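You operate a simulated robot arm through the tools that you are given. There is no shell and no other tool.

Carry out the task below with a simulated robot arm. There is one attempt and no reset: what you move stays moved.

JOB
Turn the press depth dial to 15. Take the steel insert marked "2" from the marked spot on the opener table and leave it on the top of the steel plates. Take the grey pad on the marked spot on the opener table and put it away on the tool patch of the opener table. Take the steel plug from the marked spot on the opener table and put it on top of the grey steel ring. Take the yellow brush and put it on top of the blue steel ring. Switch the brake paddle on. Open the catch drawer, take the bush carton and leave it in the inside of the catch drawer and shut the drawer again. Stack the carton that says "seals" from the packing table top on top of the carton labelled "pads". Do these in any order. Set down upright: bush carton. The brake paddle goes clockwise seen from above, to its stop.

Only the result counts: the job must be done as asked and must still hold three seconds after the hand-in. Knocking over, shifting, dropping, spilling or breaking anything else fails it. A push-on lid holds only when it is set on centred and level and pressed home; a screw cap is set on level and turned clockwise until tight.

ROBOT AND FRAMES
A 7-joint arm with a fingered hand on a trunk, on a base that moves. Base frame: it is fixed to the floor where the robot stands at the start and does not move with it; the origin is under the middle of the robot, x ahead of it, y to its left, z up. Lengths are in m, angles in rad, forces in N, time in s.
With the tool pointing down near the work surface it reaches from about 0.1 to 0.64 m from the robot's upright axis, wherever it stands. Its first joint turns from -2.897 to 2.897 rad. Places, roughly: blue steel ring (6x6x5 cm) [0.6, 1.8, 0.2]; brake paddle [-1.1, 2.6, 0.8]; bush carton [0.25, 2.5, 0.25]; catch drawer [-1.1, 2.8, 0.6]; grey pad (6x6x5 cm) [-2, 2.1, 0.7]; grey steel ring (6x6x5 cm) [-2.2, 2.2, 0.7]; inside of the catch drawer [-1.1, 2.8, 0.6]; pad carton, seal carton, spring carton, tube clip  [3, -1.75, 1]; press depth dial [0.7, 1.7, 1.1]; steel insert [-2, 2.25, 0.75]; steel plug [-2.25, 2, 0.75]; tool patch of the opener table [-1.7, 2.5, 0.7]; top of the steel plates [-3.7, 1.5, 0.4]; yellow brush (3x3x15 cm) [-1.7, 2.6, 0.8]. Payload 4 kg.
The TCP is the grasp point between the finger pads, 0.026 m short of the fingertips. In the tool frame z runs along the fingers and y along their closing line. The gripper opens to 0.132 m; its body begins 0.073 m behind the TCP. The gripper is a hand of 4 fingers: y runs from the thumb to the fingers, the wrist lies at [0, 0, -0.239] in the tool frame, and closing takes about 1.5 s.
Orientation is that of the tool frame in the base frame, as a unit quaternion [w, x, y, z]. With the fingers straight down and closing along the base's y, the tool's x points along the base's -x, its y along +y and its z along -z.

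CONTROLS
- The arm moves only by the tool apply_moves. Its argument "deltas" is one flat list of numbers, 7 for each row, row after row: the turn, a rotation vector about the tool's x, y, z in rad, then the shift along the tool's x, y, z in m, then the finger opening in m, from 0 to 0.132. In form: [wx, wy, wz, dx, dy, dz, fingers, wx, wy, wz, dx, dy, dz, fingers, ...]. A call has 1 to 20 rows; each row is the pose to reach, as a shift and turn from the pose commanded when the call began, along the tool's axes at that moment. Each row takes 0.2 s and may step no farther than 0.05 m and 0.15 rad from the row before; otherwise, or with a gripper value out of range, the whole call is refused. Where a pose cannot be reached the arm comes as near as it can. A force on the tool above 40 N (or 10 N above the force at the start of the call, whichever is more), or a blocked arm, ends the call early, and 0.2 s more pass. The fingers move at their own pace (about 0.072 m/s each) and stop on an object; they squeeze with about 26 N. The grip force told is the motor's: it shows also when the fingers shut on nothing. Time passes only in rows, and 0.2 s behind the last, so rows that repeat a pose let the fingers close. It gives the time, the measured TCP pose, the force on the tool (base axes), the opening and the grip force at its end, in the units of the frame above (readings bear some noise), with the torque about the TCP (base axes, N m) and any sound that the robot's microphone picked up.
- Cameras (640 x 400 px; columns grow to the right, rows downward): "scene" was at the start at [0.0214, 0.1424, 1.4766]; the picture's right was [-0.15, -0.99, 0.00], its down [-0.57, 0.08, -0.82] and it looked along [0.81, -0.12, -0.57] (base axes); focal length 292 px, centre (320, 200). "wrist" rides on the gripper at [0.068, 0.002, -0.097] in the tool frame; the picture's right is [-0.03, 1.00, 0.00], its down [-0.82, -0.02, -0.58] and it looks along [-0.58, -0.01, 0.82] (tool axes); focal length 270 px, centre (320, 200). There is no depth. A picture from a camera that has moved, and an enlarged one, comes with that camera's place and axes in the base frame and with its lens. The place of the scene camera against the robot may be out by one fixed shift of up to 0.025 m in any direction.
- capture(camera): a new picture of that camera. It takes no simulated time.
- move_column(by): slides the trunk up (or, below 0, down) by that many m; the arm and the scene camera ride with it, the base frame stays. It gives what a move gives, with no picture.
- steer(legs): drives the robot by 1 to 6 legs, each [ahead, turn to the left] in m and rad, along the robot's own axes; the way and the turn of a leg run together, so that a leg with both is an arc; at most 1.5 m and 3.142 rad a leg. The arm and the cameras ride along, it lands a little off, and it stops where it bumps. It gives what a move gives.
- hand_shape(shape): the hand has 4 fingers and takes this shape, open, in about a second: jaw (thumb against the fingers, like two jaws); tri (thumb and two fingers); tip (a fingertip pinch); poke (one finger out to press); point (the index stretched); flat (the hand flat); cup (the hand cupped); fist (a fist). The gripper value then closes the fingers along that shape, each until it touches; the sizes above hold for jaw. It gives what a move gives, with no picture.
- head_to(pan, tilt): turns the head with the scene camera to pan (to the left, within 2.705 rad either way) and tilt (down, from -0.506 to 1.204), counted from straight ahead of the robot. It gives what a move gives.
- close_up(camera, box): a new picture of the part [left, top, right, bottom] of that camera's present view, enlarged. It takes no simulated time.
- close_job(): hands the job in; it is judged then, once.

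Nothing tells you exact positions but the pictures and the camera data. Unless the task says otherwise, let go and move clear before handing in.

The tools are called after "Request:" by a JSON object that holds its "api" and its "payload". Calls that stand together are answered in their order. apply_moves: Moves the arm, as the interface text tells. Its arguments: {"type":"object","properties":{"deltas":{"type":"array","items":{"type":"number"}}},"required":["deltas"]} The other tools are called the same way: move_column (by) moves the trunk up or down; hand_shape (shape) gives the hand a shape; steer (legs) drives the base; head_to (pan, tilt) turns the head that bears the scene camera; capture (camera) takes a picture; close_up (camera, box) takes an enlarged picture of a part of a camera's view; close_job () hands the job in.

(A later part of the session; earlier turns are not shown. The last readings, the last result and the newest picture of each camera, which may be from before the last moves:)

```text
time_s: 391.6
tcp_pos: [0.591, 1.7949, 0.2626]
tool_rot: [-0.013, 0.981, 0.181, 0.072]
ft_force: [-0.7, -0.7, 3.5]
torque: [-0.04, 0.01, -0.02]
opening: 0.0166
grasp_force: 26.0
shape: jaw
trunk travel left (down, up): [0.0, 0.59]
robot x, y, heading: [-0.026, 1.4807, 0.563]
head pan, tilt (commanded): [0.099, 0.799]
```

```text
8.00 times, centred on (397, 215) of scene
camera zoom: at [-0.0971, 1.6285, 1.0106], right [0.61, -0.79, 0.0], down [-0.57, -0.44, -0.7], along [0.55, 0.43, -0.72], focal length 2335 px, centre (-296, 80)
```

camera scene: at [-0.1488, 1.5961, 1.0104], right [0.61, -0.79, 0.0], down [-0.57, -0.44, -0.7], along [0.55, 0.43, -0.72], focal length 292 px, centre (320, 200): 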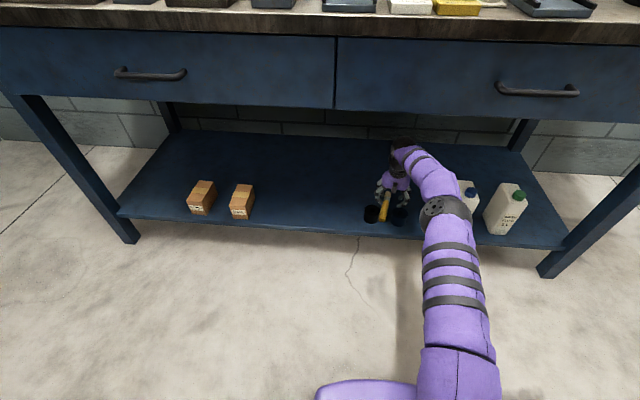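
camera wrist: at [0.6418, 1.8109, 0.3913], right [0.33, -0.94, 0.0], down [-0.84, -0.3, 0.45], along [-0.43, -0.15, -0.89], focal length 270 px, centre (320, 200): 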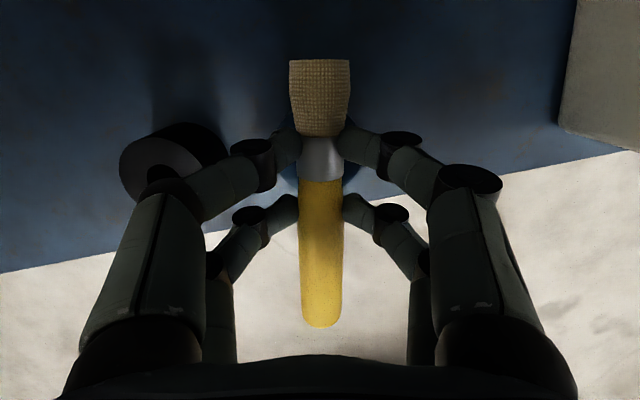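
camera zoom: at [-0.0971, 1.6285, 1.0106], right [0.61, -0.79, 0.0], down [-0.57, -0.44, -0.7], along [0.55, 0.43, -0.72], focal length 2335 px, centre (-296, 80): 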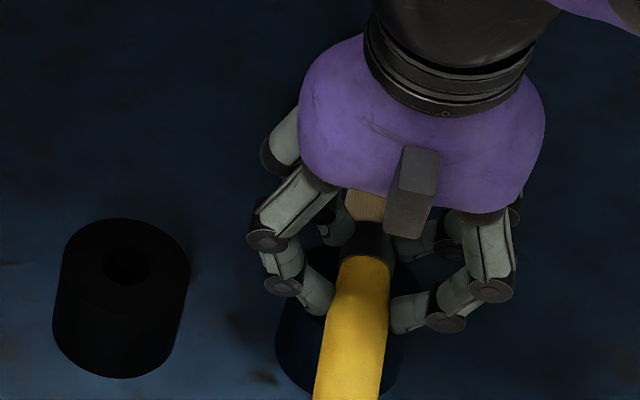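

The brush rests on the ring (3.5 N contact) with the ferrule over its centre. I'll release in tiny steps.

Request:
{"api": "apply_moves", "payload": {"deltas": [0, 0, 0, 0, 0, 0, 0.012, 0, 0, 0, 0, 0, 0, 0.015, 0, 0, 0, 0, 0, 0, 0.017, 0, 0, 0, 0, 0, 0, 0.018, 0, 0, 0, 0, 0, 0, 0.019, 0, 0, 0, 0, 0, 0, 0.02, 0, 0, 0, 0, 0, 0, 0.021, 0, 0, 0, 0, 0, 0, 0.022, 0, 0, 0, 0, 0, 0, 0.023, 0, 0, 0, 0, 0, 0, 0.024, 0, 0, 0, 0, 0, 0, 0.024, 0, 0, 0, 0, 0, 0, 0.024]}}

Request:
{"api": "close_up", "payload": {"camera": "wrist", "box": [224, 60, 416, 240]}}

Request:
{"api": "close_up", "payload": {"camera": "scene", "box": [365, 190, 429, 240]}}

```text
time_s: 394.2
tcp_pos: [0.5911, 1.7948, 0.2618]
tool_rot: [-0.013, 0.981, 0.182, 0.072]
ft_force: [-0.3, 0.1, -0.5]
torque: [0.01, -0.03, -0.02]
opening: 0.0239
grasp_force: 0.0
shape: jaw
trunk travel left (down, up): [0.0, 0.59]
robot x, y, heading: [-0.0208, 1.4809, 0.564]
head pan, tilt (commanded): [0.099, 0.799]
```

```text
2.22 times, centred on (320, 150) of wrist
camera zoom: at [0.6412, 1.8116, 0.3687], right [0.33, -0.94, 0.0], down [-0.84, -0.3, 0.45], along [-0.43, -0.15, -0.89], focal length 601 px, centre (320, 311)
```

zoom: 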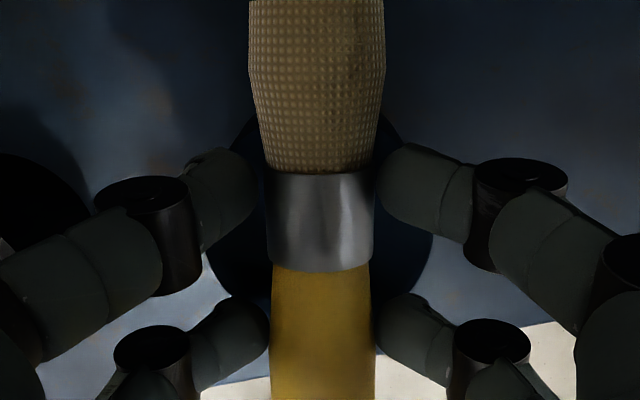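

```text
8.00 times, centred on (397, 215) of scene
camera zoom: at [-0.0968, 1.6286, 1.0104], right [0.61, -0.79, 0.0], down [-0.57, -0.44, -0.7], along [0.55, 0.43, -0.72], focal length 2335 px, centre (-296, 80)
```

zoom: 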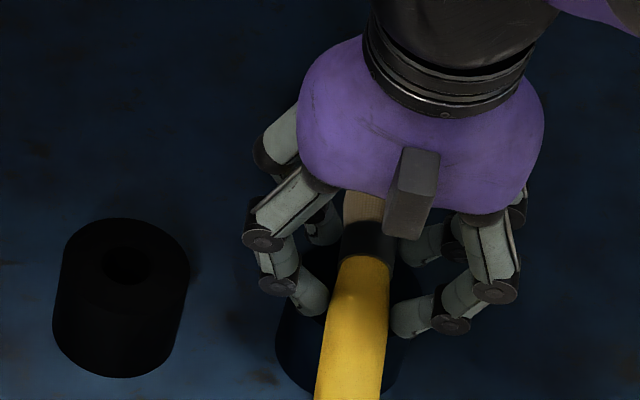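

The brush stays put, balanced. I'll continue opening slowly.

Request:
{"api": "apply_moves", "payload": {"deltas": [0, 0, 0, 0, 0, 0, 0.025, 0, 0, 0, 0, 0, 0, 0.026, 0, 0, 0, 0, 0, 0, 0.027, 0, 0, 0, 0, 0, 0, 0.028, 0, 0, 0, 0, 0, 0, 0.029, 0, 0, 0, 0, 0, 0, 0.03, 0, 0, 0, 0, 0, 0, 0.032, 0, 0, 0, 0, 0, 0, 0.034, 0, 0, 0, 0, 0, 0, 0.034]}}

Request:
{"api": "close_up", "payload": {"camera": "wrist", "box": [224, 60, 416, 240]}}

Request:
{"api": "close_up", "payload": {"camera": "scene", "box": [365, 190, 429, 240]}}

```text
time_s: 396.2
tcp_pos: [0.5917, 1.7957, 0.2612]
tool_rot: [-0.013, 0.981, 0.181, 0.072]
ft_force: [0.3, -0.4, -0.4]
torque: [-0.01, -0.02, -0.01]
opening: 0.0335
grasp_force: 0.0
shape: jaw
trunk travel left (down, up): [0.0, 0.59]
robot x, y, heading: [-0.0188, 1.4753, 0.557]
head pan, tilt (commanded): [0.099, 0.799]
```

```text
2.22 times, centred on (320, 150) of wrist
camera zoom: at [0.6412, 1.8116, 0.3687], right [0.33, -0.94, 0.0], down [-0.84, -0.3, 0.45], along [-0.43, -0.15, -0.89], focal length 601 px, centre (320, 311)
```

zoom: 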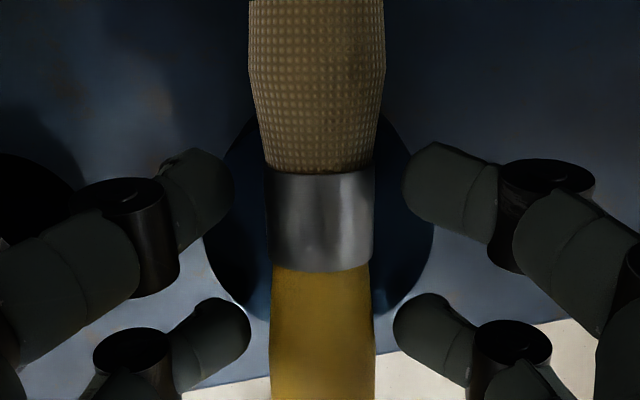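

```text
8.00 times, centred on (397, 215) of scene
camera zoom: at [-0.0968, 1.6286, 1.0104], right [0.61, -0.79, 0.0], down [-0.57, -0.44, -0.7], along [0.55, 0.43, -0.72], focal length 2335 px, centre (-296, 80)
```

zoom: 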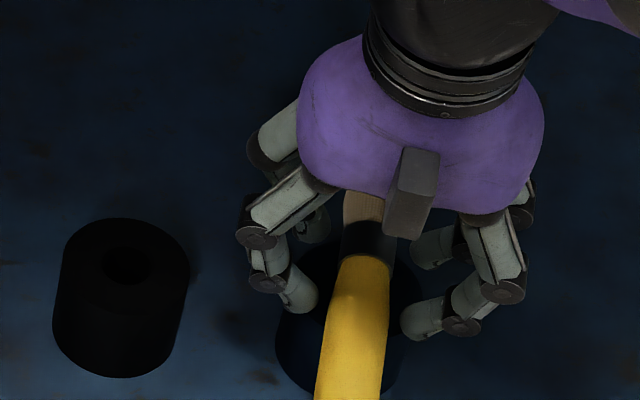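

The brush rests freely on the ring. I'll rise 5 cm and then retreat towards me over it.

Request:
{"api": "apply_moves", "payload": {"deltas": [0, 0, 0, 0.0014, 0, -0.0099, 0.04, 0, 0, 0, 0.0028, 0, -0.0198, 0.045, 0, 0, 0, 0.0043, 0, -0.0297, 0.05, 0, 0, 0, 0.0071, 0, -0.0495, 0.05, 0, 0, 0, 0.0078, 0, -0.0545, 0.05, 0, 0, 0, 0.0078, 0, -0.0545, 0.05]}}

Request:
{"api": "capture", "payload": {"camera": "wrist"}}

Request:
{"api": "close_up", "payload": {"camera": "scene", "box": [345, 170, 441, 250]}}

```text
time_s: 397.6
tcp_pos: [0.5917, 1.794, 0.3161]
tool_rot: [-0.014, 0.981, 0.182, 0.072]
ft_force: [-0.3, -0.1, 0.7]
torque: [0.02, -0.04, 0.0]
opening: 0.0498
grasp_force: 0.0
shape: jaw
trunk travel left (down, up): [0.0, 0.59]
robot x, y, heading: [-0.0222, 1.4797, 0.558]
head pan, tilt (commanded): [0.099, 0.799]
```

```text
taken
camera wrist: at [0.6409, 1.8106, 0.4232], right [0.33, -0.94, 0.0], down [-0.84, -0.3, 0.45], along [-0.43, -0.15, -0.89], focal length 270 px, centre (320, 200)
```

wrist: 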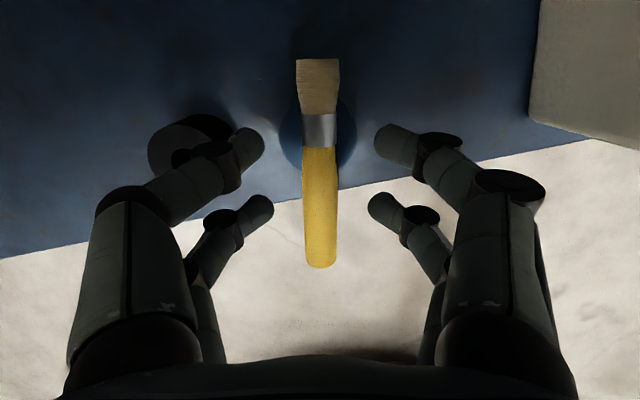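

```text
5.00 times, centred on (393, 210) of scene
camera zoom: at [-0.0968, 1.6286, 1.0105], right [0.61, -0.79, 0.0], down [-0.57, -0.44, -0.7], along [0.55, 0.43, -0.72], focal length 1460 px, centre (-45, 150)
```

zoom: 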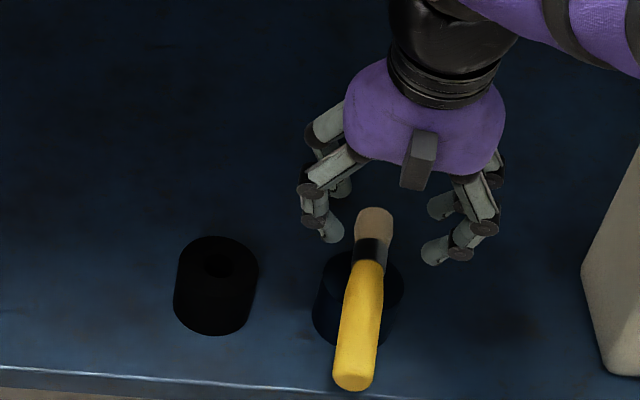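

The brush lies stably on the ring. To have its middle better over the ring I'll re-grip it the same way and shift it 1 cm forward along its axis.

Request:
{"api": "apply_moves", "payload": {"deltas": [0, 0, 0, -0.0043, 0, 0.0297, 0.05, 0, 0, 0, -0.0068, 0, 0.0475, 0.05, 0, 0, 0, -0.0077, 0, 0.0538, 0.05, 0, 0, 0, -0.0077, 0, 0.0538, 0.05]}}

Request:
{"api": "close_up", "payload": {"camera": "wrist", "box": [224, 60, 416, 240]}}

```text
time_s: 398.6
tcp_pos: [0.591, 1.7941, 0.2614]
tool_rot: [-0.013, 0.981, 0.182, 0.071]
ft_force: [-0.3, -0.7, 0.4]
torque: [0.03, 0.0, 0.01]
opening: 0.0497
grasp_force: 0.1
shape: jaw
trunk travel left (down, up): [0.0, 0.59]
robot x, y, heading: [-0.0187, 1.4765, 0.561]
head pan, tilt (commanded): [0.099, 0.799]
```

```text
2.22 times, centred on (320, 150) of wrist
camera zoom: at [0.6408, 1.8112, 0.3687], right [0.33, -0.94, 0.0], down [-0.84, -0.3, 0.45], along [-0.43, -0.15, -0.89], focal length 601 px, centre (320, 311)
```

zoom: 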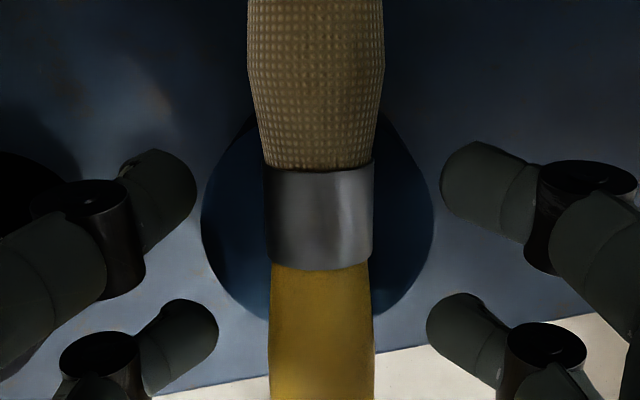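

Request:
{"api": "apply_moves", "payload": {"deltas": [0, 0, 0, 0, 0, 0, 0.04, 0, 0, 0, 0, 0, 0, 0.033, 0, 0, 0, 0, 0, 0, 0.027, 0, 0, 0, 0, 0, 0, 0.022, 0, 0, 0, 0, 0, 0, 0.016, 0, 0, 0, 0, 0, 0, 0.008, 0, 0, 0, 0, 0, 0, 0.0, 0, 0, 0, 0, 0, 0, 0.0, 0, 0, 0, 0.0006, 0, -0.004, 0.0, 0, 0, 0, 0.0056, 0, -0.0033, 0.0, 0, 0, 0, 0.0105, 0, -0.0026, 0.0]}}

Request:
{"api": "close_up", "payload": {"camera": "wrist", "box": [224, 60, 416, 240]}}

```text
time_s: 401.0
tcp_pos: [0.5997, 1.7984, 0.2665]
tool_rot: [-0.014, 0.981, 0.18, 0.072]
ft_force: [0.0, 0.5, -1.0]
torque: [0.02, 0.0, 0.0]
opening: 0.0168
grasp_force: 26.0
shape: jaw
trunk travel left (down, up): [0.0, 0.59]
robot x, y, heading: [-0.0227, 1.4782, 0.556]
head pan, tilt (commanded): [0.099, 0.799]
```

```text
2.22 times, centred on (320, 150) of wrist
camera zoom: at [0.6498, 1.8153, 0.3738], right [0.33, -0.94, 0.0], down [-0.84, -0.3, 0.45], along [-0.43, -0.15, -0.89], focal length 601 px, centre (320, 311)
```

zoom: 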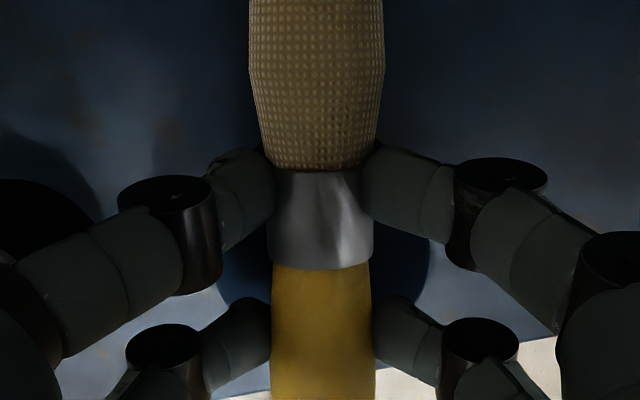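

Request:
{"api": "apply_moves", "payload": {"deltas": [0, 0, 0, -0.0003, 0, 0.002, 0, 0, 0, 0, -0.0006, 0, 0.0042, 0, 0, 0, 0, -0.0006, 0, 0.0047, 0]}}

Request:
{"api": "apply_moves", "payload": {"deltas": [0, 0, 0, 0, 0, 0, 0.012, 0, 0, 0, 0, 0, 0, 0.015, 0, 0, 0, 0, 0, 0, 0.017, 0, 0, 0, 0, 0, 0, 0.018, 0, 0, 0, 0, 0, 0, 0.019, 0, 0, 0, 0, 0, 0, 0.02, 0, 0, 0, 0, 0, 0, 0.021, 0, 0, 0, 0, 0, 0, 0.022, 0, 0, 0, 0, 0, 0, 0.023, 0, 0, 0, 0, 0, 0, 0.024, 0, 0, 0, 0, 0, 0, 0.025, 0, 0, 0, 0, 0, 0, 0.026]}}

Request:
{"api": "close_up", "payload": {"camera": "wrist", "box": [224, 60, 416, 240]}}

```text
time_s: 401.8
tcp_pos: [0.6001, 1.7983, 0.261]
tool_rot: [-0.012, 0.981, 0.182, 0.072]
ft_force: [-0.2, -0.9, 1.4]
torque: [-0.03, -0.05, -0.02]
opening: 0.0167
grasp_force: 25.9
shape: jaw
trunk travel left (down, up): [0.0, 0.59]
robot x, y, heading: [-0.0262, 1.483, 0.565]
head pan, tilt (commanded): [0.099, 0.799]
```

```text
time_s: 404.4
tcp_pos: [0.5991, 1.7988, 0.2618]
tool_rot: [-0.014, 0.981, 0.182, 0.072]
ft_force: [-0.2, 0.3, -0.2]
torque: [-0.05, -0.01, -0.01]
opening: 0.0256
grasp_force: 0.0
shape: jaw
trunk travel left (down, up): [0.0, 0.59]
robot x, y, heading: [-0.0225, 1.4786, 0.56]
head pan, tilt (commanded): [0.099, 0.799]
```

```text
2.22 times, centred on (320, 150) of wrist
camera zoom: at [0.65, 1.8154, 0.3684], right [0.33, -0.94, 0.0], down [-0.84, -0.3, 0.45], along [-0.43, -0.15, -0.89], focal length 601 px, centre (320, 311)
```

zoom: 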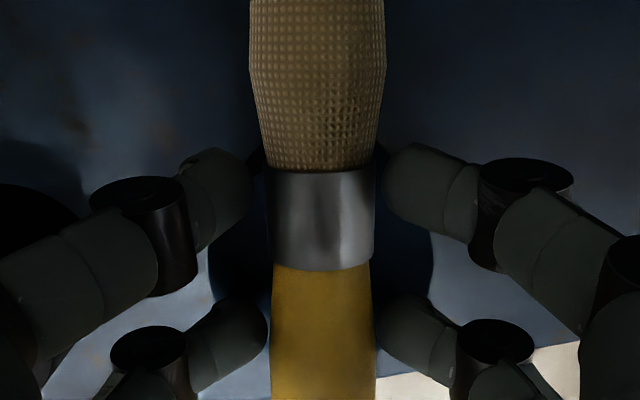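

Still balanced. I'll open further slowly and rise.

Request:
{"api": "apply_moves", "payload": {"deltas": [0, 0, 0, 0, 0, 0, 0.027, 0, 0, 0, 0, 0, 0, 0.028, 0, 0, 0, 0, 0, 0, 0.029, 0, 0, 0, 0, 0, 0, 0.03, 0, 0, 0, 0, 0, 0, 0.032, 0, 0, 0, 0, 0, 0, 0.034, 0, 0, 0, 0, 0, 0, 0.037, 0, 0, 0, 0, 0, 0, 0.04]}}

Request:
{"api": "close_up", "payload": {"camera": "wrist", "box": [224, 60, 416, 240]}}

Request:
{"api": "apply_moves", "payload": {"deltas": [0, 0, 0, 0.0014, 0, -0.0099, 0.045, 0, 0, 0, 0.0028, 0, -0.0198, 0.05, 0, 0, 0, 0.0043, 0, -0.0297, 0.05, 0, 0, 0, 0.0071, 0, -0.0495, 0.05, 0, 0, 0, 0.0085, 0, -0.0594, 0.05, 0, 0, 0, 0.0085, 0, -0.0594, 0.05]}}

Request:
{"api": "capture", "payload": {"camera": "wrist"}}

Request:
{"api": "close_up", "payload": {"camera": "scene", "box": [345, 170, 441, 250]}}

```text
time_s: 406.2
tcp_pos: [0.5998, 1.7978, 0.2614]
tool_rot: [-0.013, 0.981, 0.182, 0.072]
ft_force: [0.6, -0.6, 0.4]
torque: [0.03, 0.01, 0.0]
opening: 0.0398
grasp_force: 0.1
shape: jaw
trunk travel left (down, up): [0.0, 0.59]
robot x, y, heading: [-0.024, 1.4804, 0.556]
head pan, tilt (commanded): [0.099, 0.799]
```

```text
2.22 times, centred on (320, 150) of wrist
camera zoom: at [0.65, 1.8154, 0.3684], right [0.33, -0.94, 0.0], down [-0.84, -0.3, 0.45], along [-0.43, -0.15, -0.89], focal length 601 px, centre (320, 311)
```

zoom: 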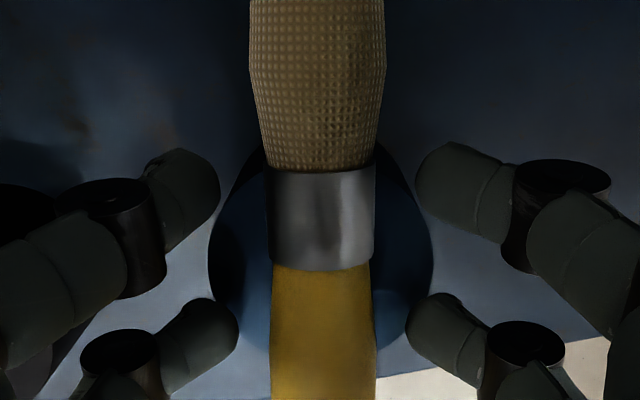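

```text
time_s: 407.6
tcp_pos: [0.6006, 1.7977, 0.3216]
tool_rot: [-0.013, 0.981, 0.182, 0.072]
ft_force: [-0.1, -0.6, -0.3]
torque: [0.02, 0.02, 0.01]
opening: 0.0496
grasp_force: 0.0
shape: jaw
trunk travel left (down, up): [0.0, 0.59]
robot x, y, heading: [-0.0243, 1.4781, 0.562]
head pan, tilt (commanded): [0.099, 0.799]
```

```text
taken
camera wrist: at [0.65, 1.8155, 0.4288], right [0.33, -0.94, 0.0], down [-0.84, -0.3, 0.45], along [-0.43, -0.15, -0.89], focal length 270 px, centre (320, 200)
```

wrist: 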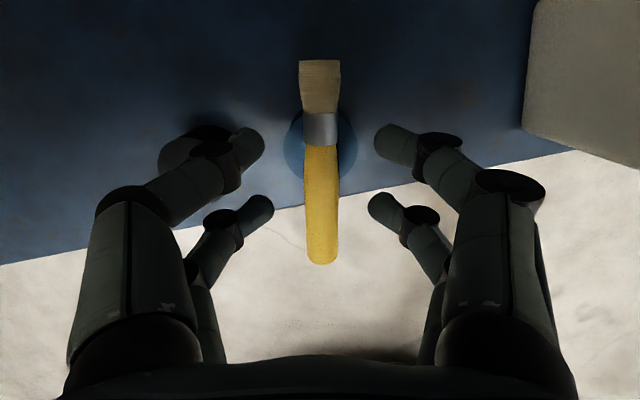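

```text
5.00 times, centred on (393, 210) of scene
camera zoom: at [-0.0968, 1.6286, 1.0104], right [0.61, -0.79, 0.0], down [-0.57, -0.44, -0.7], along [0.55, 0.43, -0.72], focal length 1460 px, centre (-45, 150)
```

zoom: 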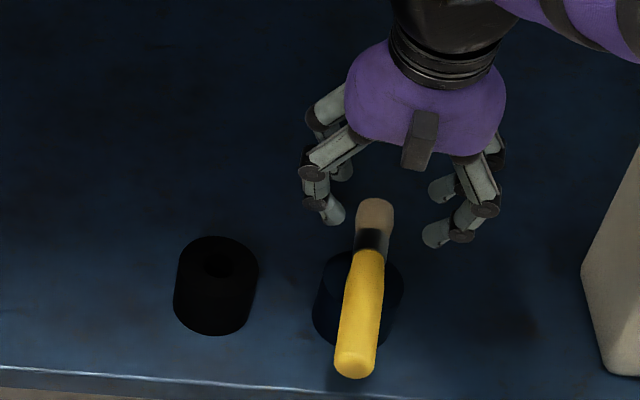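

The brush lies stably on the blue ring. I'll retreat backwards above it and raise the arm clear of the bench.

Request:
{"api": "apply_moves", "payload": {"deltas": [0, 0, 0, -0.04, 0, -0.007, 0.05, 0, 0, 0, -0.08, 0, -0.014, 0.05, 0, 0, 0, -0.12, 0, -0.021, 0.05, 0, 0, 0, -0.16, 0, -0.028, 0.05, 0, 0, 0, -0.2, 0, -0.035, 0.05, 0, 0, 0, -0.24, 0, -0.042, 0.06]}}

Request:
{"api": "capture", "payload": {"camera": "scene"}}

Request:
{"api": "close_up", "payload": {"camera": "scene", "box": [345, 170, 441, 250]}}

```text
time_s: 409.0
tcp_pos: [0.3723, 1.7095, 0.3293]
tool_rot: [-0.014, 0.981, 0.181, 0.071]
ft_force: [0.0, 0.0, -0.2]
torque: [0.01, -0.01, 0.04]
opening: 0.0596
grasp_force: 0.2
shape: jaw
trunk travel left (down, up): [0.0, 0.59]
robot x, y, heading: [-0.0208, 1.4785, 0.561]
head pan, tilt (commanded): [0.099, 0.799]
```

```text
taken
camera scene: at [-0.0967, 1.6286, 1.0104], right [0.61, -0.79, 0.0], down [-0.57, -0.44, -0.7], along [0.55, 0.43, -0.72], focal length 292 px, centre (320, 200)
```

scene: 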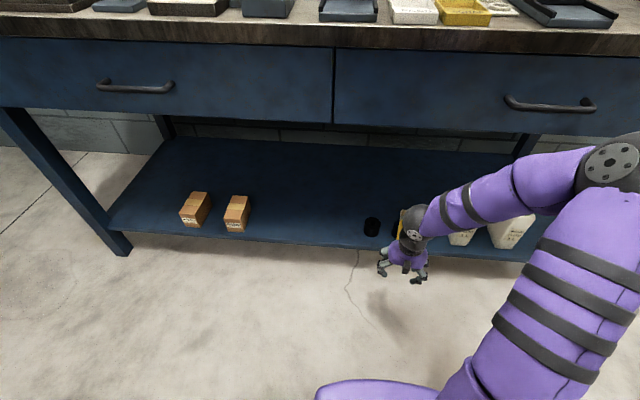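

```text
5.00 times, centred on (393, 210) of scene
camera zoom: at [-0.0967, 1.6286, 1.0104], right [0.61, -0.79, 0.0], down [-0.57, -0.44, -0.7], along [0.55, 0.43, -0.72], focal length 1460 px, centre (-45, 150)
```

zoom: 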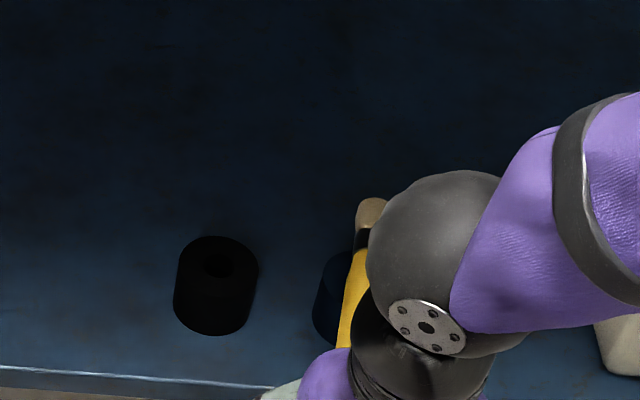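

Now for the bush carton at the shelf's left end. I'll raise the trunk, back away, and drive along the bench to face it, unrolling the wrist meanwhile.

Request:
{"api": "move_column", "payload": {"by": 0.35}}

Request:
{"api": "steer", "payload": {"legs": [[-0.22, 0.0]]}}

Request:
{"api": "apply_moves", "payload": {"deltas": [0, 0, -0.15, 0, 0, 0, 0.06, 0, 0, -0.3, 0, 0, 0, 0.06, 0, 0, -0.45, 0, 0, 0, 0.06, 0, 0, -0.6, 0, 0, 0, 0.06, 0, 0, -0.75, 0, 0, 0, 0.06, 0, 0, -0.9, 0, 0, 0, 0.06, 0, 0, -1.05, 0, 0, 0, 0.06, 0, 0, -1.2, 0, 0, 0, 0.06, 0, 0, -1.35, 0, 0, 0, 0.06, 0, 0, -1.5, 0, 0, 0, 0.06, 0, 0, -1.65, 0, 0, 0, 0.06, 0, 0, -1.8, 0, 0, 0, 0.06, 0, 0, -1.95, 0, 0, 0, 0.06, 0, 0, -2.1, 0, 0, 0, 0.06, 0, 0, -2.25, 0, 0, 0, 0.06, 0, 0, -2.4, 0, 0, 0, 0.06, 0, 0, -2.55, 0, 0, 0, 0.06, 0, 0, -2.7, 0, 0, 0, 0.06, 0, 0, -2.85, 0, 0, 0, 0.06, 0, 0, -3.0, 0, 0, 0, 0.06]}}

Request:
{"api": "head_to", "payload": {"pan": 0.0, "tilt": 0.6}}

Request:
{"api": "capture", "payload": {"camera": "scene"}}

```text
time_s: 412.4
tcp_pos: [0.3737, 1.7099, 0.6782]
tool_rot: [-0.013, 0.981, 0.182, 0.072]
ft_force: [-0.3, 0.2, 0.2]
torque: [-0.01, -0.01, 0.03]
opening: 0.0596
grasp_force: 0.1
shape: jaw
trunk travel left (down, up): [-0.35, 0.24]
robot x, y, heading: [-0.0233, 1.4783, 0.568]
head pan, tilt (commanded): [0.099, 0.799]
```

```text
time_s: 414.1
tcp_pos: [0.1861, 1.5913, 0.6784]
tool_rot: [-0.012, 0.981, 0.181, 0.072]
ft_force: [0.3, -0.6, 0.5]
torque: [0.05, 0.05, 0.03]
opening: 0.0594
grasp_force: 0.1
shape: jaw
trunk travel left (down, up): [-0.35, 0.24]
robot x, y, heading: [-0.2079, 1.3617, 0.563]
head pan, tilt (commanded): [0.099, 0.799]
```

```text
time_s: 418.3
tcp_pos: [0.1867, 1.5916, 0.6774]
tool_rot: [0.07, -0.037, 0.997, 0.023]
ft_force: [-0.2, -0.7, -0.1]
torque: [0.05, -0.02, 0.01]
opening: 0.0601
grasp_force: 0.0
shape: jaw
out of reach, approached as far as the arm can: row 20
trunk travel left (down, up): [-0.35, 0.24]
robot x, y, heading: [-0.2089, 1.3602, 0.558]
head pan, tilt (commanded): [0.099, 0.799]
```

```text
time_s: 419.1
tcp_pos: [0.1861, 1.5919, 0.6781]
tool_rot: [0.069, -0.035, 0.997, 0.023]
ft_force: [0.4, -0.5, 0.6]
torque: [0.0, 0.0, -0.01]
opening: 0.0595
grasp_force: 0.1
shape: jaw
trunk travel left (down, up): [-0.35, 0.24]
robot x, y, heading: [-0.2134, 1.3632, 0.559]
head pan, tilt (commanded): [0.0, 0.6]
```

```text
taken
camera scene: at [-0.2731, 1.5086, 1.3773], right [0.53, -0.85, 0.0], down [-0.48, -0.3, -0.82], along [0.7, 0.44, -0.57], focal length 292 px, centre (320, 200)
```

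scene: 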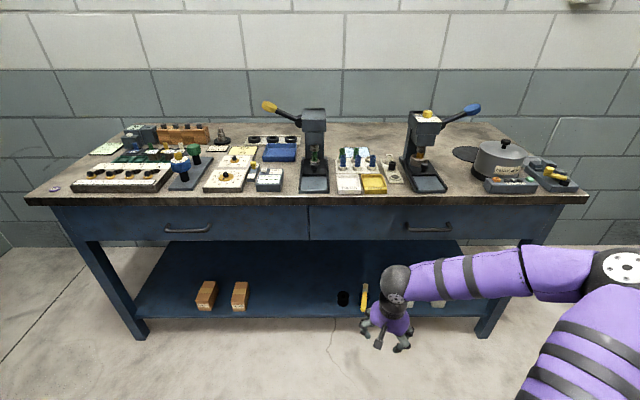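

The brush is still lying on the ring. I'll drive along to the bush carton.

Request:
{"api": "steer", "payload": {"legs": [[0.0, 1.535], [0.72, 0.0], [0.0, -1.55]]}}

Request:
{"api": "head_to", "payload": {"pan": 0.0, "tilt": 0.8}}

Request:
{"api": "capture", "payload": {"camera": "scene"}}

Request:
{"api": "capture", "payload": {"camera": "wrist"}}

```text
time_s: 431.3
tcp_pos: [-0.1578, 2.2111, 0.6785]
tool_rot: [0.069, -0.017, 0.997, 0.022]
ft_force: [0.3, 0.5, 0.0]
torque: [0.01, -0.01, -0.06]
opening: 0.0599
grasp_force: 0.1
shape: jaw
trunk travel left (down, up): [-0.35, 0.24]
robot x, y, heading: [-0.5584, 1.9977, 0.521]
head pan, tilt (commanded): [0.0, 0.6]
```

```text
time_s: 432.1
tcp_pos: [-0.1568, 2.2113, 0.6784]
tool_rot: [0.07, -0.017, 0.997, 0.023]
ft_force: [-0.2, -0.2, -0.3]
torque: [0.01, 0.04, -0.01]
opening: 0.0596
grasp_force: 0.1
shape: jaw
trunk travel left (down, up): [-0.35, 0.24]
robot x, y, heading: [-0.5614, 1.9984, 0.517]
head pan, tilt (commanded): [0.0, 0.799]
```

```text
taken
camera scene: at [-0.6256, 2.1426, 1.3605], right [0.5, -0.87, 0.0], down [-0.62, -0.36, -0.7], along [0.61, 0.35, -0.72], focal length 292 px, centre (320, 200)
```

scene: 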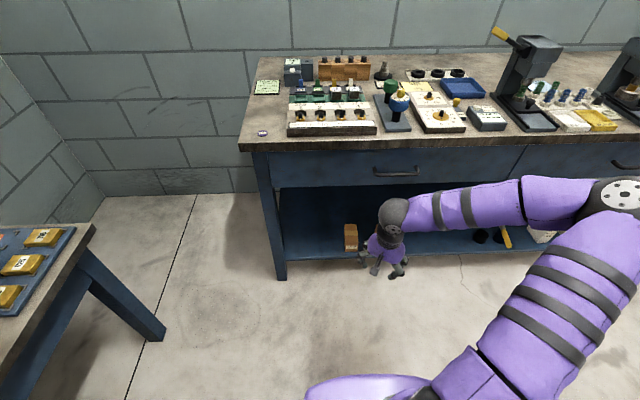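

```text
taken
camera wrist: at [-0.2381, 2.2061, 0.7654], right [-0.01, 1.0, 0.05], down [0.73, -0.02, 0.68], along [0.68, 0.04, -0.73], focal length 270 px, centre (320, 200)
```

wrist: 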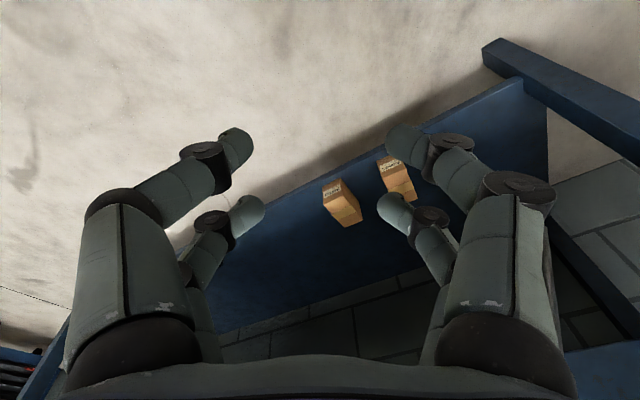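

Request:
{"api": "apply_moves", "payload": {"deltas": [-0.0197, 0.0079, -0.1426, 0, 0, 0, 0.1, -0.0394, 0.0159, -0.2853, 0, 0, 0, 0.1, -0.0591, 0.0238, -0.4279, 0, 0, 0, 0.1, -0.067, 0.027, -0.485, 0, 0, 0, 0.1, -0.067, 0.027, -0.485, 0, 0, 0, 0.1]}}

Request:
{"api": "move_column", "payload": {"by": -0.25}}

Request:
{"api": "steer", "payload": {"legs": [[0.12, 0.0]]}}

Request:
{"api": "capture", "payload": {"camera": "wrist"}}

Request:
{"api": "capture", "payload": {"camera": "scene"}}

```text
time_s: 433.3
tcp_pos: [-0.1565, 2.2128, 0.6787]
tool_rot: [0.069, -0.016, 0.997, 0.022]
ft_force: [0.9, 0.2, -0.1]
torque: [-0.01, 0.01, 0.04]
opening: 0.1
grasp_force: 0.0
shape: jaw
out of reach, approached as far as the arm can: row 1, 2, 3, 4, 5
trunk travel left (down, up): [-0.35, 0.24]
robot x, y, heading: [-0.5629, 1.9977, 0.521]
head pan, tilt (commanded): [0.0, 0.799]
```

```text
time_s: 435.8
tcp_pos: [-0.1564, 2.2113, 0.4288]
tool_rot: [0.07, -0.018, 0.997, 0.022]
ft_force: [0.0, 0.1, 0.6]
torque: [-0.01, -0.02, 0.0]
opening: 0.0995
grasp_force: 0.0
shape: jaw
trunk travel left (down, up): [-0.1, 0.49]
robot x, y, heading: [-0.5607, 1.9982, 0.516]
head pan, tilt (commanded): [0.0, 0.799]
```

```text
time_s: 437.1
tcp_pos: [-0.0534, 2.272, 0.4291]
tool_rot: [0.069, -0.017, 0.997, 0.021]
ft_force: [-0.3, -0.2, 0.7]
torque: [0.02, 0.02, -0.02]
opening: 0.0998
grasp_force: 0.1
shape: jaw
trunk travel left (down, up): [-0.1, 0.49]
robot x, y, heading: [-0.4557, 2.0563, 0.526]
head pan, tilt (commanded): [0.0, 0.799]
```

```text
taken
camera wrist: at [-0.1337, 2.2664, 0.5154], right [-0.01, 1.0, 0.05], down [0.73, -0.02, 0.68], along [0.68, 0.04, -0.73], focal length 270 px, centre (320, 200)
```

wrist: 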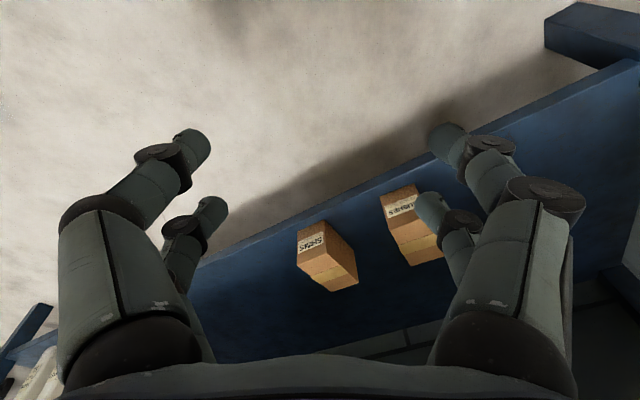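

```text
taken
camera scene: at [-0.5211, 2.2025, 1.1105], right [0.5, -0.87, 0.0], down [-0.62, -0.36, -0.7], along [0.6, 0.35, -0.72], focal length 292 px, centre (320, 200)
```

scene: 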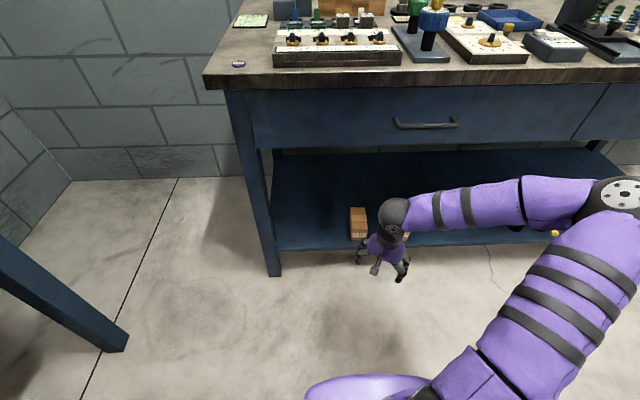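

The wrist joint is at a limit in this direction, so I'll turn it the other way (camera on the far side), which gives the same closing line.

Request:
{"api": "apply_moves", "payload": {"deltas": [0, 0, 0.15, 0, 0, 0, 0.1, 0, 0, 0.3, 0, 0, 0, 0.1, 0, 0, 0.45, 0, 0, 0, 0.1, 0, 0, 0.6, 0, 0, 0, 0.1, 0, 0, 0.75, 0, 0, 0, 0.1, 0, 0, 0.9, 0, 0, 0, 0.1, 0, 0, 1.05, 0, 0, 0, 0.1, 0, 0, 1.2, 0, 0, 0, 0.1, 0, 0, 1.35, 0, 0, 0, 0.1, 0, 0, 1.5, 0, 0, 0, 0.1, 0, 0, 1.65, 0, 0, 0, 0.1, 0, 0, 1.8, 0, 0, 0, 0.1, 0, 0, 1.95, 0, 0, 0, 0.1, 0, 0, 2.1, 0, 0, 0, 0.1, 0, 0, 2.25, 0, 0, 0, 0.1, 0, 0, 2.4, 0, 0, 0, 0.1, 0, 0, 2.55, 0, 0, 0, 0.1, 0, 0, 2.65, 0, 0, 0, 0.1]}}

Request:
{"api": "capture", "payload": {"camera": "wrist"}}

```text
time_s: 440.9
tcp_pos: [-0.0512, 2.2722, 0.4286]
tool_rot: [-0.004, 0.964, 0.258, 0.073]
ft_force: [0.1, -0.7, -0.5]
torque: [0.01, -0.02, 0.01]
opening: 0.0998
grasp_force: 0.1
shape: jaw
trunk travel left (down, up): [-0.1, 0.49]
robot x, y, heading: [-0.4564, 2.0575, 0.529]
head pan, tilt (commanded): [0.0, 0.799]
```

```text
taken
camera wrist: at [-0.0061, 2.2991, 0.5345], right [0.48, -0.88, 0.03], down [-0.79, -0.41, 0.45], along [-0.39, -0.24, -0.89], focal length 270 px, centre (320, 200)
```

wrist: 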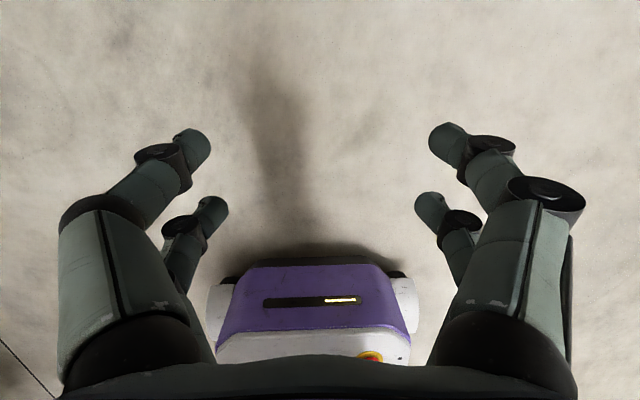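

Request:
{"api": "steer", "payload": {"legs": [[0.1, 0.0]]}}

Request:
{"api": "head_to", "payload": {"pan": 0.15, "tilt": 0.8}}

Request:
{"api": "capture", "payload": {"camera": "scene"}}

Request:
{"api": "close_up", "payload": {"camera": "scene", "box": [350, 190, 510, 290]}}

```text
time_s: 442.0
tcp_pos: [0.0352, 2.3217, 0.4276]
tool_rot: [-0.004, 0.963, 0.259, 0.073]
ft_force: [0.1, 0.2, -0.1]
torque: [0.0, -0.02, -0.01]
opening: 0.0998
grasp_force: 0.0
shape: jaw
trunk travel left (down, up): [-0.1, 0.49]
robot x, y, heading: [-0.3695, 2.1084, 0.514]
head pan, tilt (commanded): [0.0, 0.799]
```

```text
time_s: 442.7
tcp_pos: [0.0345, 2.3223, 0.4283]
tool_rot: [-0.005, 0.963, 0.259, 0.073]
ft_force: [0.0, 0.2, -0.7]
torque: [0.01, 0.02, -0.02]
opening: 0.0999
grasp_force: 0.0
shape: jaw
trunk travel left (down, up): [-0.1, 0.49]
robot x, y, heading: [-0.3698, 2.1085, 0.523]
head pan, tilt (commanded): [0.15, 0.799]
```

```text
taken
camera scene: at [-0.4404, 2.2627, 1.1105], right [0.62, -0.78, 0.0], down [-0.56, -0.45, -0.7], along [0.55, 0.43, -0.72], focal length 292 px, centre (320, 200)
```

scene: 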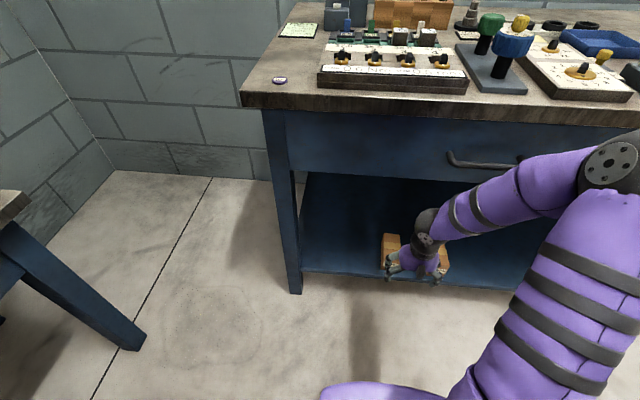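

```text
4.00 times, centred on (430, 240) of scene
camera zoom: at [-0.4404, 2.2627, 1.1105], right [0.62, -0.78, 0.0], down [-0.56, -0.45, -0.7], along [0.55, 0.43, -0.72], focal length 1168 px, centre (-120, 40)
```

zoom: 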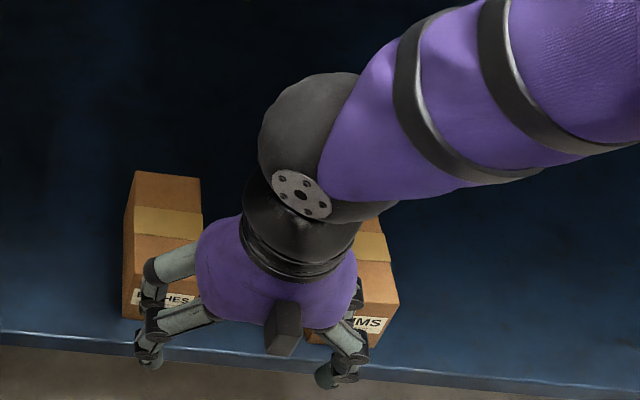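

Request:
{"api": "apply_moves", "payload": {"deltas": [0, 0, 0, -0.005, -0.001, 0.035, 0.11, 0, 0, 0, -0.01, -0.002, 0.07, 0.11, 0, 0, 0, -0.0139, -0.0029, 0.0968, 0.11, 0, 0, 0, 0.029, -0.007, 0.103, 0.11, 0, 0, 0, 0.0722, -0.011, 0.109, 0.11, 0, 0, 0, 0.1152, -0.015, 0.115, 0.11, 0, 0, 0, 0.1582, -0.019, 0.1211, 0.11, 0, 0, 0, 0.2013, -0.0232, 0.1273, 0.11, 0, 0, 0, 0.2013, -0.0232, 0.1273, 0.11]}}

Request:
{"api": "capture", "payload": {"camera": "wrist"}}

Request:
{"api": "capture", "payload": {"camera": "scene"}}

```text
time_s: 444.9
tcp_pos: [0.1869, 2.4355, 0.309]
tool_rot: [0.001, 0.962, 0.267, 0.047]
ft_force: [0.0, -0.7, -0.4]
torque: [-0.03, -0.01, -0.02]
opening: 0.1097
grasp_force: 0.0
shape: jaw
trunk travel left (down, up): [-0.1, 0.49]
robot x, y, heading: [-0.3771, 2.1025, 0.526]
head pan, tilt (commanded): [0.15, 0.799]
stopped in row 9: the arm was blocked; the commanded pose is now the measured one
```

```text
taken
camera wrist: at [0.2371, 2.4666, 0.4126], right [0.49, -0.87, 0.03], down [-0.76, -0.41, 0.5], along [-0.43, -0.27, -0.86], focal length 270 px, centre (320, 200)
```

wrist: 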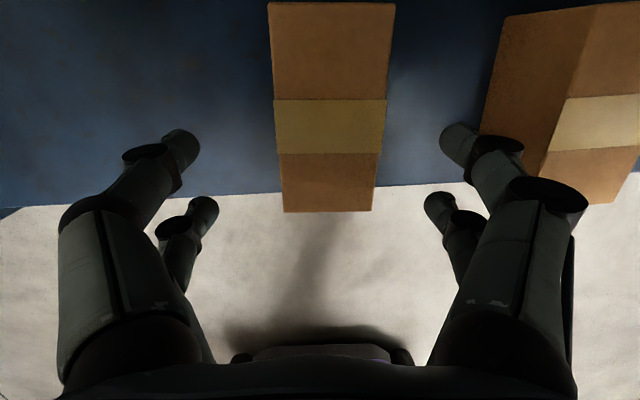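

```text
taken
camera scene: at [-0.446, 2.259, 1.1119], right [0.62, -0.78, 0.0], down [-0.56, -0.45, -0.7], along [0.55, 0.43, -0.72], focal length 292 px, centre (320, 200)
```

scene: 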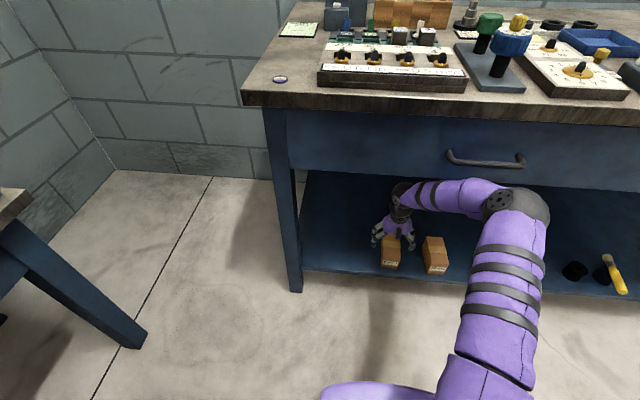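

The forearm touched the bench front because the trunk is higher than before. I'll back off, lower the trunk fully, and come in again lower.

Request:
{"api": "apply_moves", "payload": {"deltas": [0, 0, 0, -0.04, 0, -0.004, 0.11, 0, 0, 0, -0.08, 0, -0.008, 0.11, 0, 0, 0, -0.12, 0, -0.012, 0.11, 0, 0, 0, -0.16, 0, -0.016, 0.11, 0, 0, 0, -0.19, 0, -0.019, 0.11]}}

Request:
{"api": "move_column", "payload": {"by": -0.1}}

Request:
{"api": "apply_moves", "payload": {"deltas": [0, 0, 0, 0.004, 0, -0.04, 0.11, 0, 0, 0, 0.009, 0, -0.09, 0.11, 0, 0, 0, 0.009, 0, -0.1, 0.11, 0, 0, 0, 0.009, 0, -0.1, 0.11]}}

Request:
{"api": "capture", "payload": {"camera": "wrist"}}

```text
time_s: 446.1
tcp_pos: [0.0264, 2.3396, 0.3124]
tool_rot: [0.001, 0.962, 0.267, 0.051]
ft_force: [1.0, -0.3, -0.4]
torque: [-0.02, 0.02, 0.02]
opening: 0.1098
grasp_force: 0.1
shape: jaw
trunk travel left (down, up): [-0.1, 0.49]
robot x, y, heading: [-0.3769, 2.1039, 0.523]
head pan, tilt (commanded): [0.15, 0.799]
```

```text
time_s: 447.5
tcp_pos: [0.0279, 2.3407, 0.2114]
tool_rot: [0.002, 0.962, 0.268, 0.051]
ft_force: [-0.6, 0.2, -0.6]
torque: [-0.01, -0.01, 0.02]
opening: 0.1098
grasp_force: 0.1
shape: jaw
trunk travel left (down, up): [0.0, 0.59]
robot x, y, heading: [-0.3711, 2.1066, 0.52]
head pan, tilt (commanded): [0.15, 0.799]
```

```text
refused: row 2 steps farther than a row can; nothing moved
```

```text
taken
camera wrist: at [0.076, 2.3693, 0.3163], right [0.49, -0.87, 0.03], down [-0.76, -0.42, 0.49], along [-0.42, -0.26, -0.87], focal length 270 px, centre (320, 200)
```

wrist: 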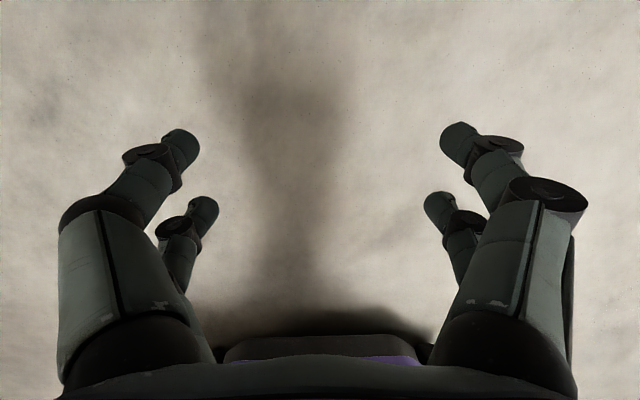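

Request:
{"api": "apply_moves", "payload": {"deltas": [0, 0.1, 0, 0.004, 0, -0.035, 0.11, 0, 0.2, 0, 0.007, 0, -0.07, 0.11, 0, 0.25, 0, 0.01, 0, -0.1, 0.11, 0, 0.25, 0, 0.01, 0, -0.1, 0.11]}}

Request:
{"api": "apply_moves", "payload": {"deltas": [0, 0, 0, 0.0367, 0, 0.0159, 0.11, 0, 0, 0, 0.0734, 0, 0.0318, 0.11, 0, 0, 0, 0.1101, 0, 0.0477, 0.11, 0, 0, 0, 0.1468, 0, 0.0636, 0.11, 0, 0, 0, 0.165, 0, 0.0715, 0.11]}}

Request:
{"api": "capture", "payload": {"camera": "wrist"}}

Request:
{"api": "capture", "payload": {"camera": "scene"}}

```text
time_s: 448.5
tcp_pos: [0.0262, 2.3409, 0.3141]
tool_rot: [-0.032, 0.948, 0.265, 0.171]
ft_force: [0.4, -0.8, 1.1]
torque: [0.01, 0.02, -0.01]
opening: 0.1097
grasp_force: 0.0
shape: jaw
trunk travel left (down, up): [0.0, 0.59]
robot x, y, heading: [-0.3768, 2.1092, 0.521]
head pan, tilt (commanded): [0.15, 0.799]
```

```text
time_s: 449.7
tcp_pos: [0.1782, 2.4329, 0.3026]
tool_rot: [-0.033, 0.948, 0.266, 0.17]
ft_force: [-0.8, 1.0, 0.3]
torque: [0.01, -0.02, 0.02]
opening: 0.1101
grasp_force: 0.0
shape: jaw
trunk travel left (down, up): [0.0, 0.59]
robot x, y, heading: [-0.3752, 2.1033, 0.525]
head pan, tilt (commanded): [0.15, 0.799]
```

```text
taken
camera wrist: at [0.2037, 2.4509, 0.4186], right [0.49, -0.87, 0.02], down [-0.84, -0.47, 0.26], along [-0.22, -0.15, -0.96], focal length 270 px, centre (320, 200)
```

wrist: 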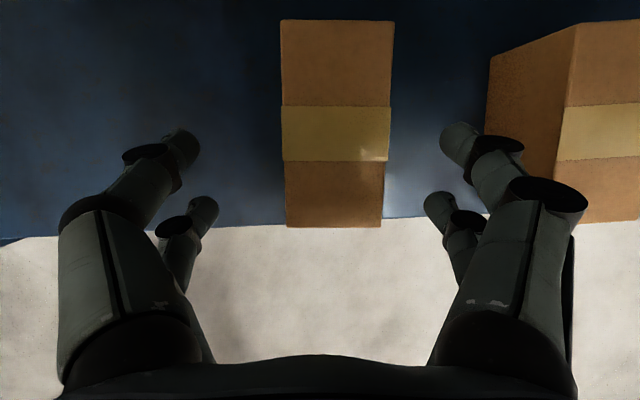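

```text
taken
camera scene: at [-0.4462, 2.2594, 1.0105], right [0.62, -0.78, 0.0], down [-0.56, -0.45, -0.7], along [0.55, 0.43, -0.72], focal length 292 px, centre (320, 200)
```

scene: 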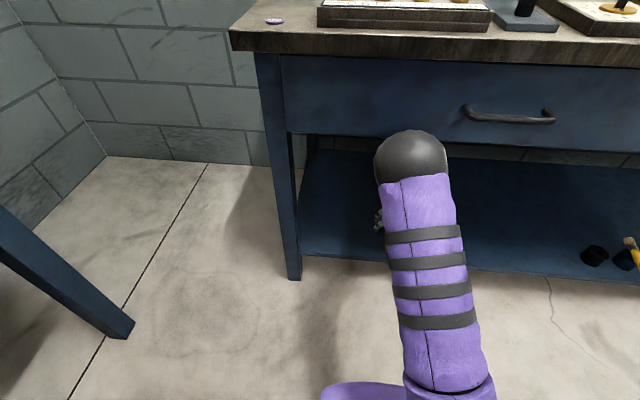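

The carton is right below, aligned with the hand. I'll centre over it, descend and grip its sides.

Request:
{"api": "apply_moves", "payload": {"deltas": [0, 0, 0, 0.0122, 0.006, 0.0045, 0.11, 0, 0, 0, 0.0244, 0.0121, 0.0089, 0.11, 0, 0, 0, 0.0144, 0.0115, 0.0365, 0.11, 0, 0, 0, 0.0028, 0.0103, 0.0686, 0.11, 0, 0, 0, 0.0028, 0.0103, 0.0686, 0.11]}}

Request:
{"api": "capture", "payload": {"camera": "wrist"}}

```text
time_s: 450.9
tcp_pos: [0.2078, 2.4369, 0.2391]
tool_rot: [-0.032, 0.948, 0.265, 0.171]
ft_force: [0.7, 0.4, -0.3]
torque: [0.0, -0.02, 0.0]
opening: 0.1098
grasp_force: 0.1
shape: jaw
trunk travel left (down, up): [0.0, 0.59]
robot x, y, heading: [-0.3746, 2.107, 0.522]
head pan, tilt (commanded): [0.15, 0.799]
```

```text
taken
camera wrist: at [0.2334, 2.4537, 0.3542], right [0.49, -0.87, 0.02], down [-0.84, -0.47, 0.26], along [-0.22, -0.15, -0.96], focal length 270 px, centre (320, 200)
```

wrist: 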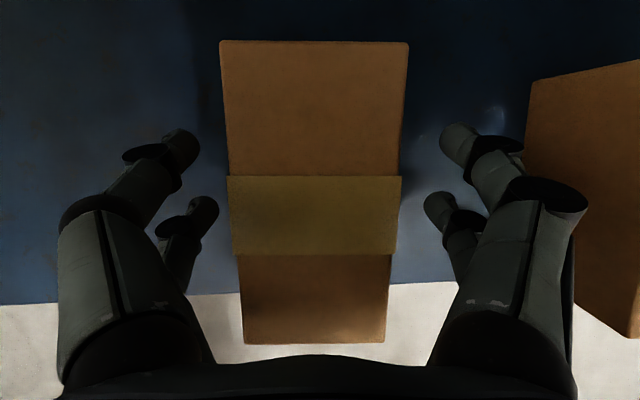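

Request:
{"api": "apply_moves", "payload": {"deltas": [0, 0, 0, 0, 0, 0, 0.09, 0, 0, 0, 0, 0, 0, 0.07, 0, 0, 0, 0, 0, 0, 0.05, 0, 0, 0, 0, 0, 0, 0.03, 0, 0, 0, 0, 0, 0, 0.0, 0, 0, 0, 0, 0, 0, 0.0]}}

Request:
{"api": "capture", "payload": {"camera": "wrist"}}

```text
time_s: 452.3
tcp_pos: [0.2073, 2.4371, 0.2382]
tool_rot: [-0.032, 0.948, 0.266, 0.17]
ft_force: [-0.1, 0.9, 0.9]
torque: [0.05, 0.01, -0.02]
opening: 0.0532
grasp_force: 26.0
shape: jaw
trunk travel left (down, up): [0.0, 0.59]
robot x, y, heading: [-0.3738, 2.1041, 0.521]
head pan, tilt (commanded): [0.15, 0.799]
```

```text
taken
camera wrist: at [0.2332, 2.4538, 0.3541], right [0.49, -0.87, 0.02], down [-0.84, -0.47, 0.26], along [-0.22, -0.15, -0.96], focal length 270 px, centre (320, 200)
```

wrist: 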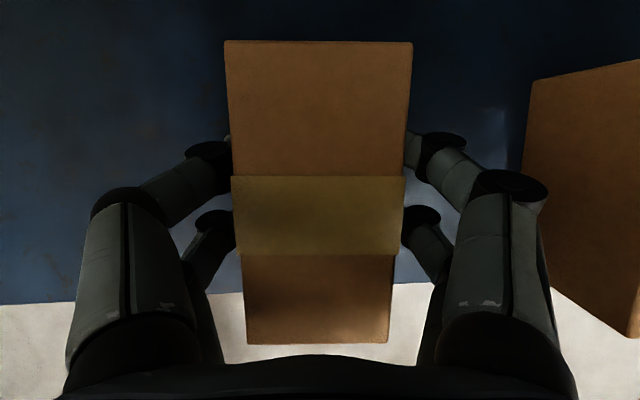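

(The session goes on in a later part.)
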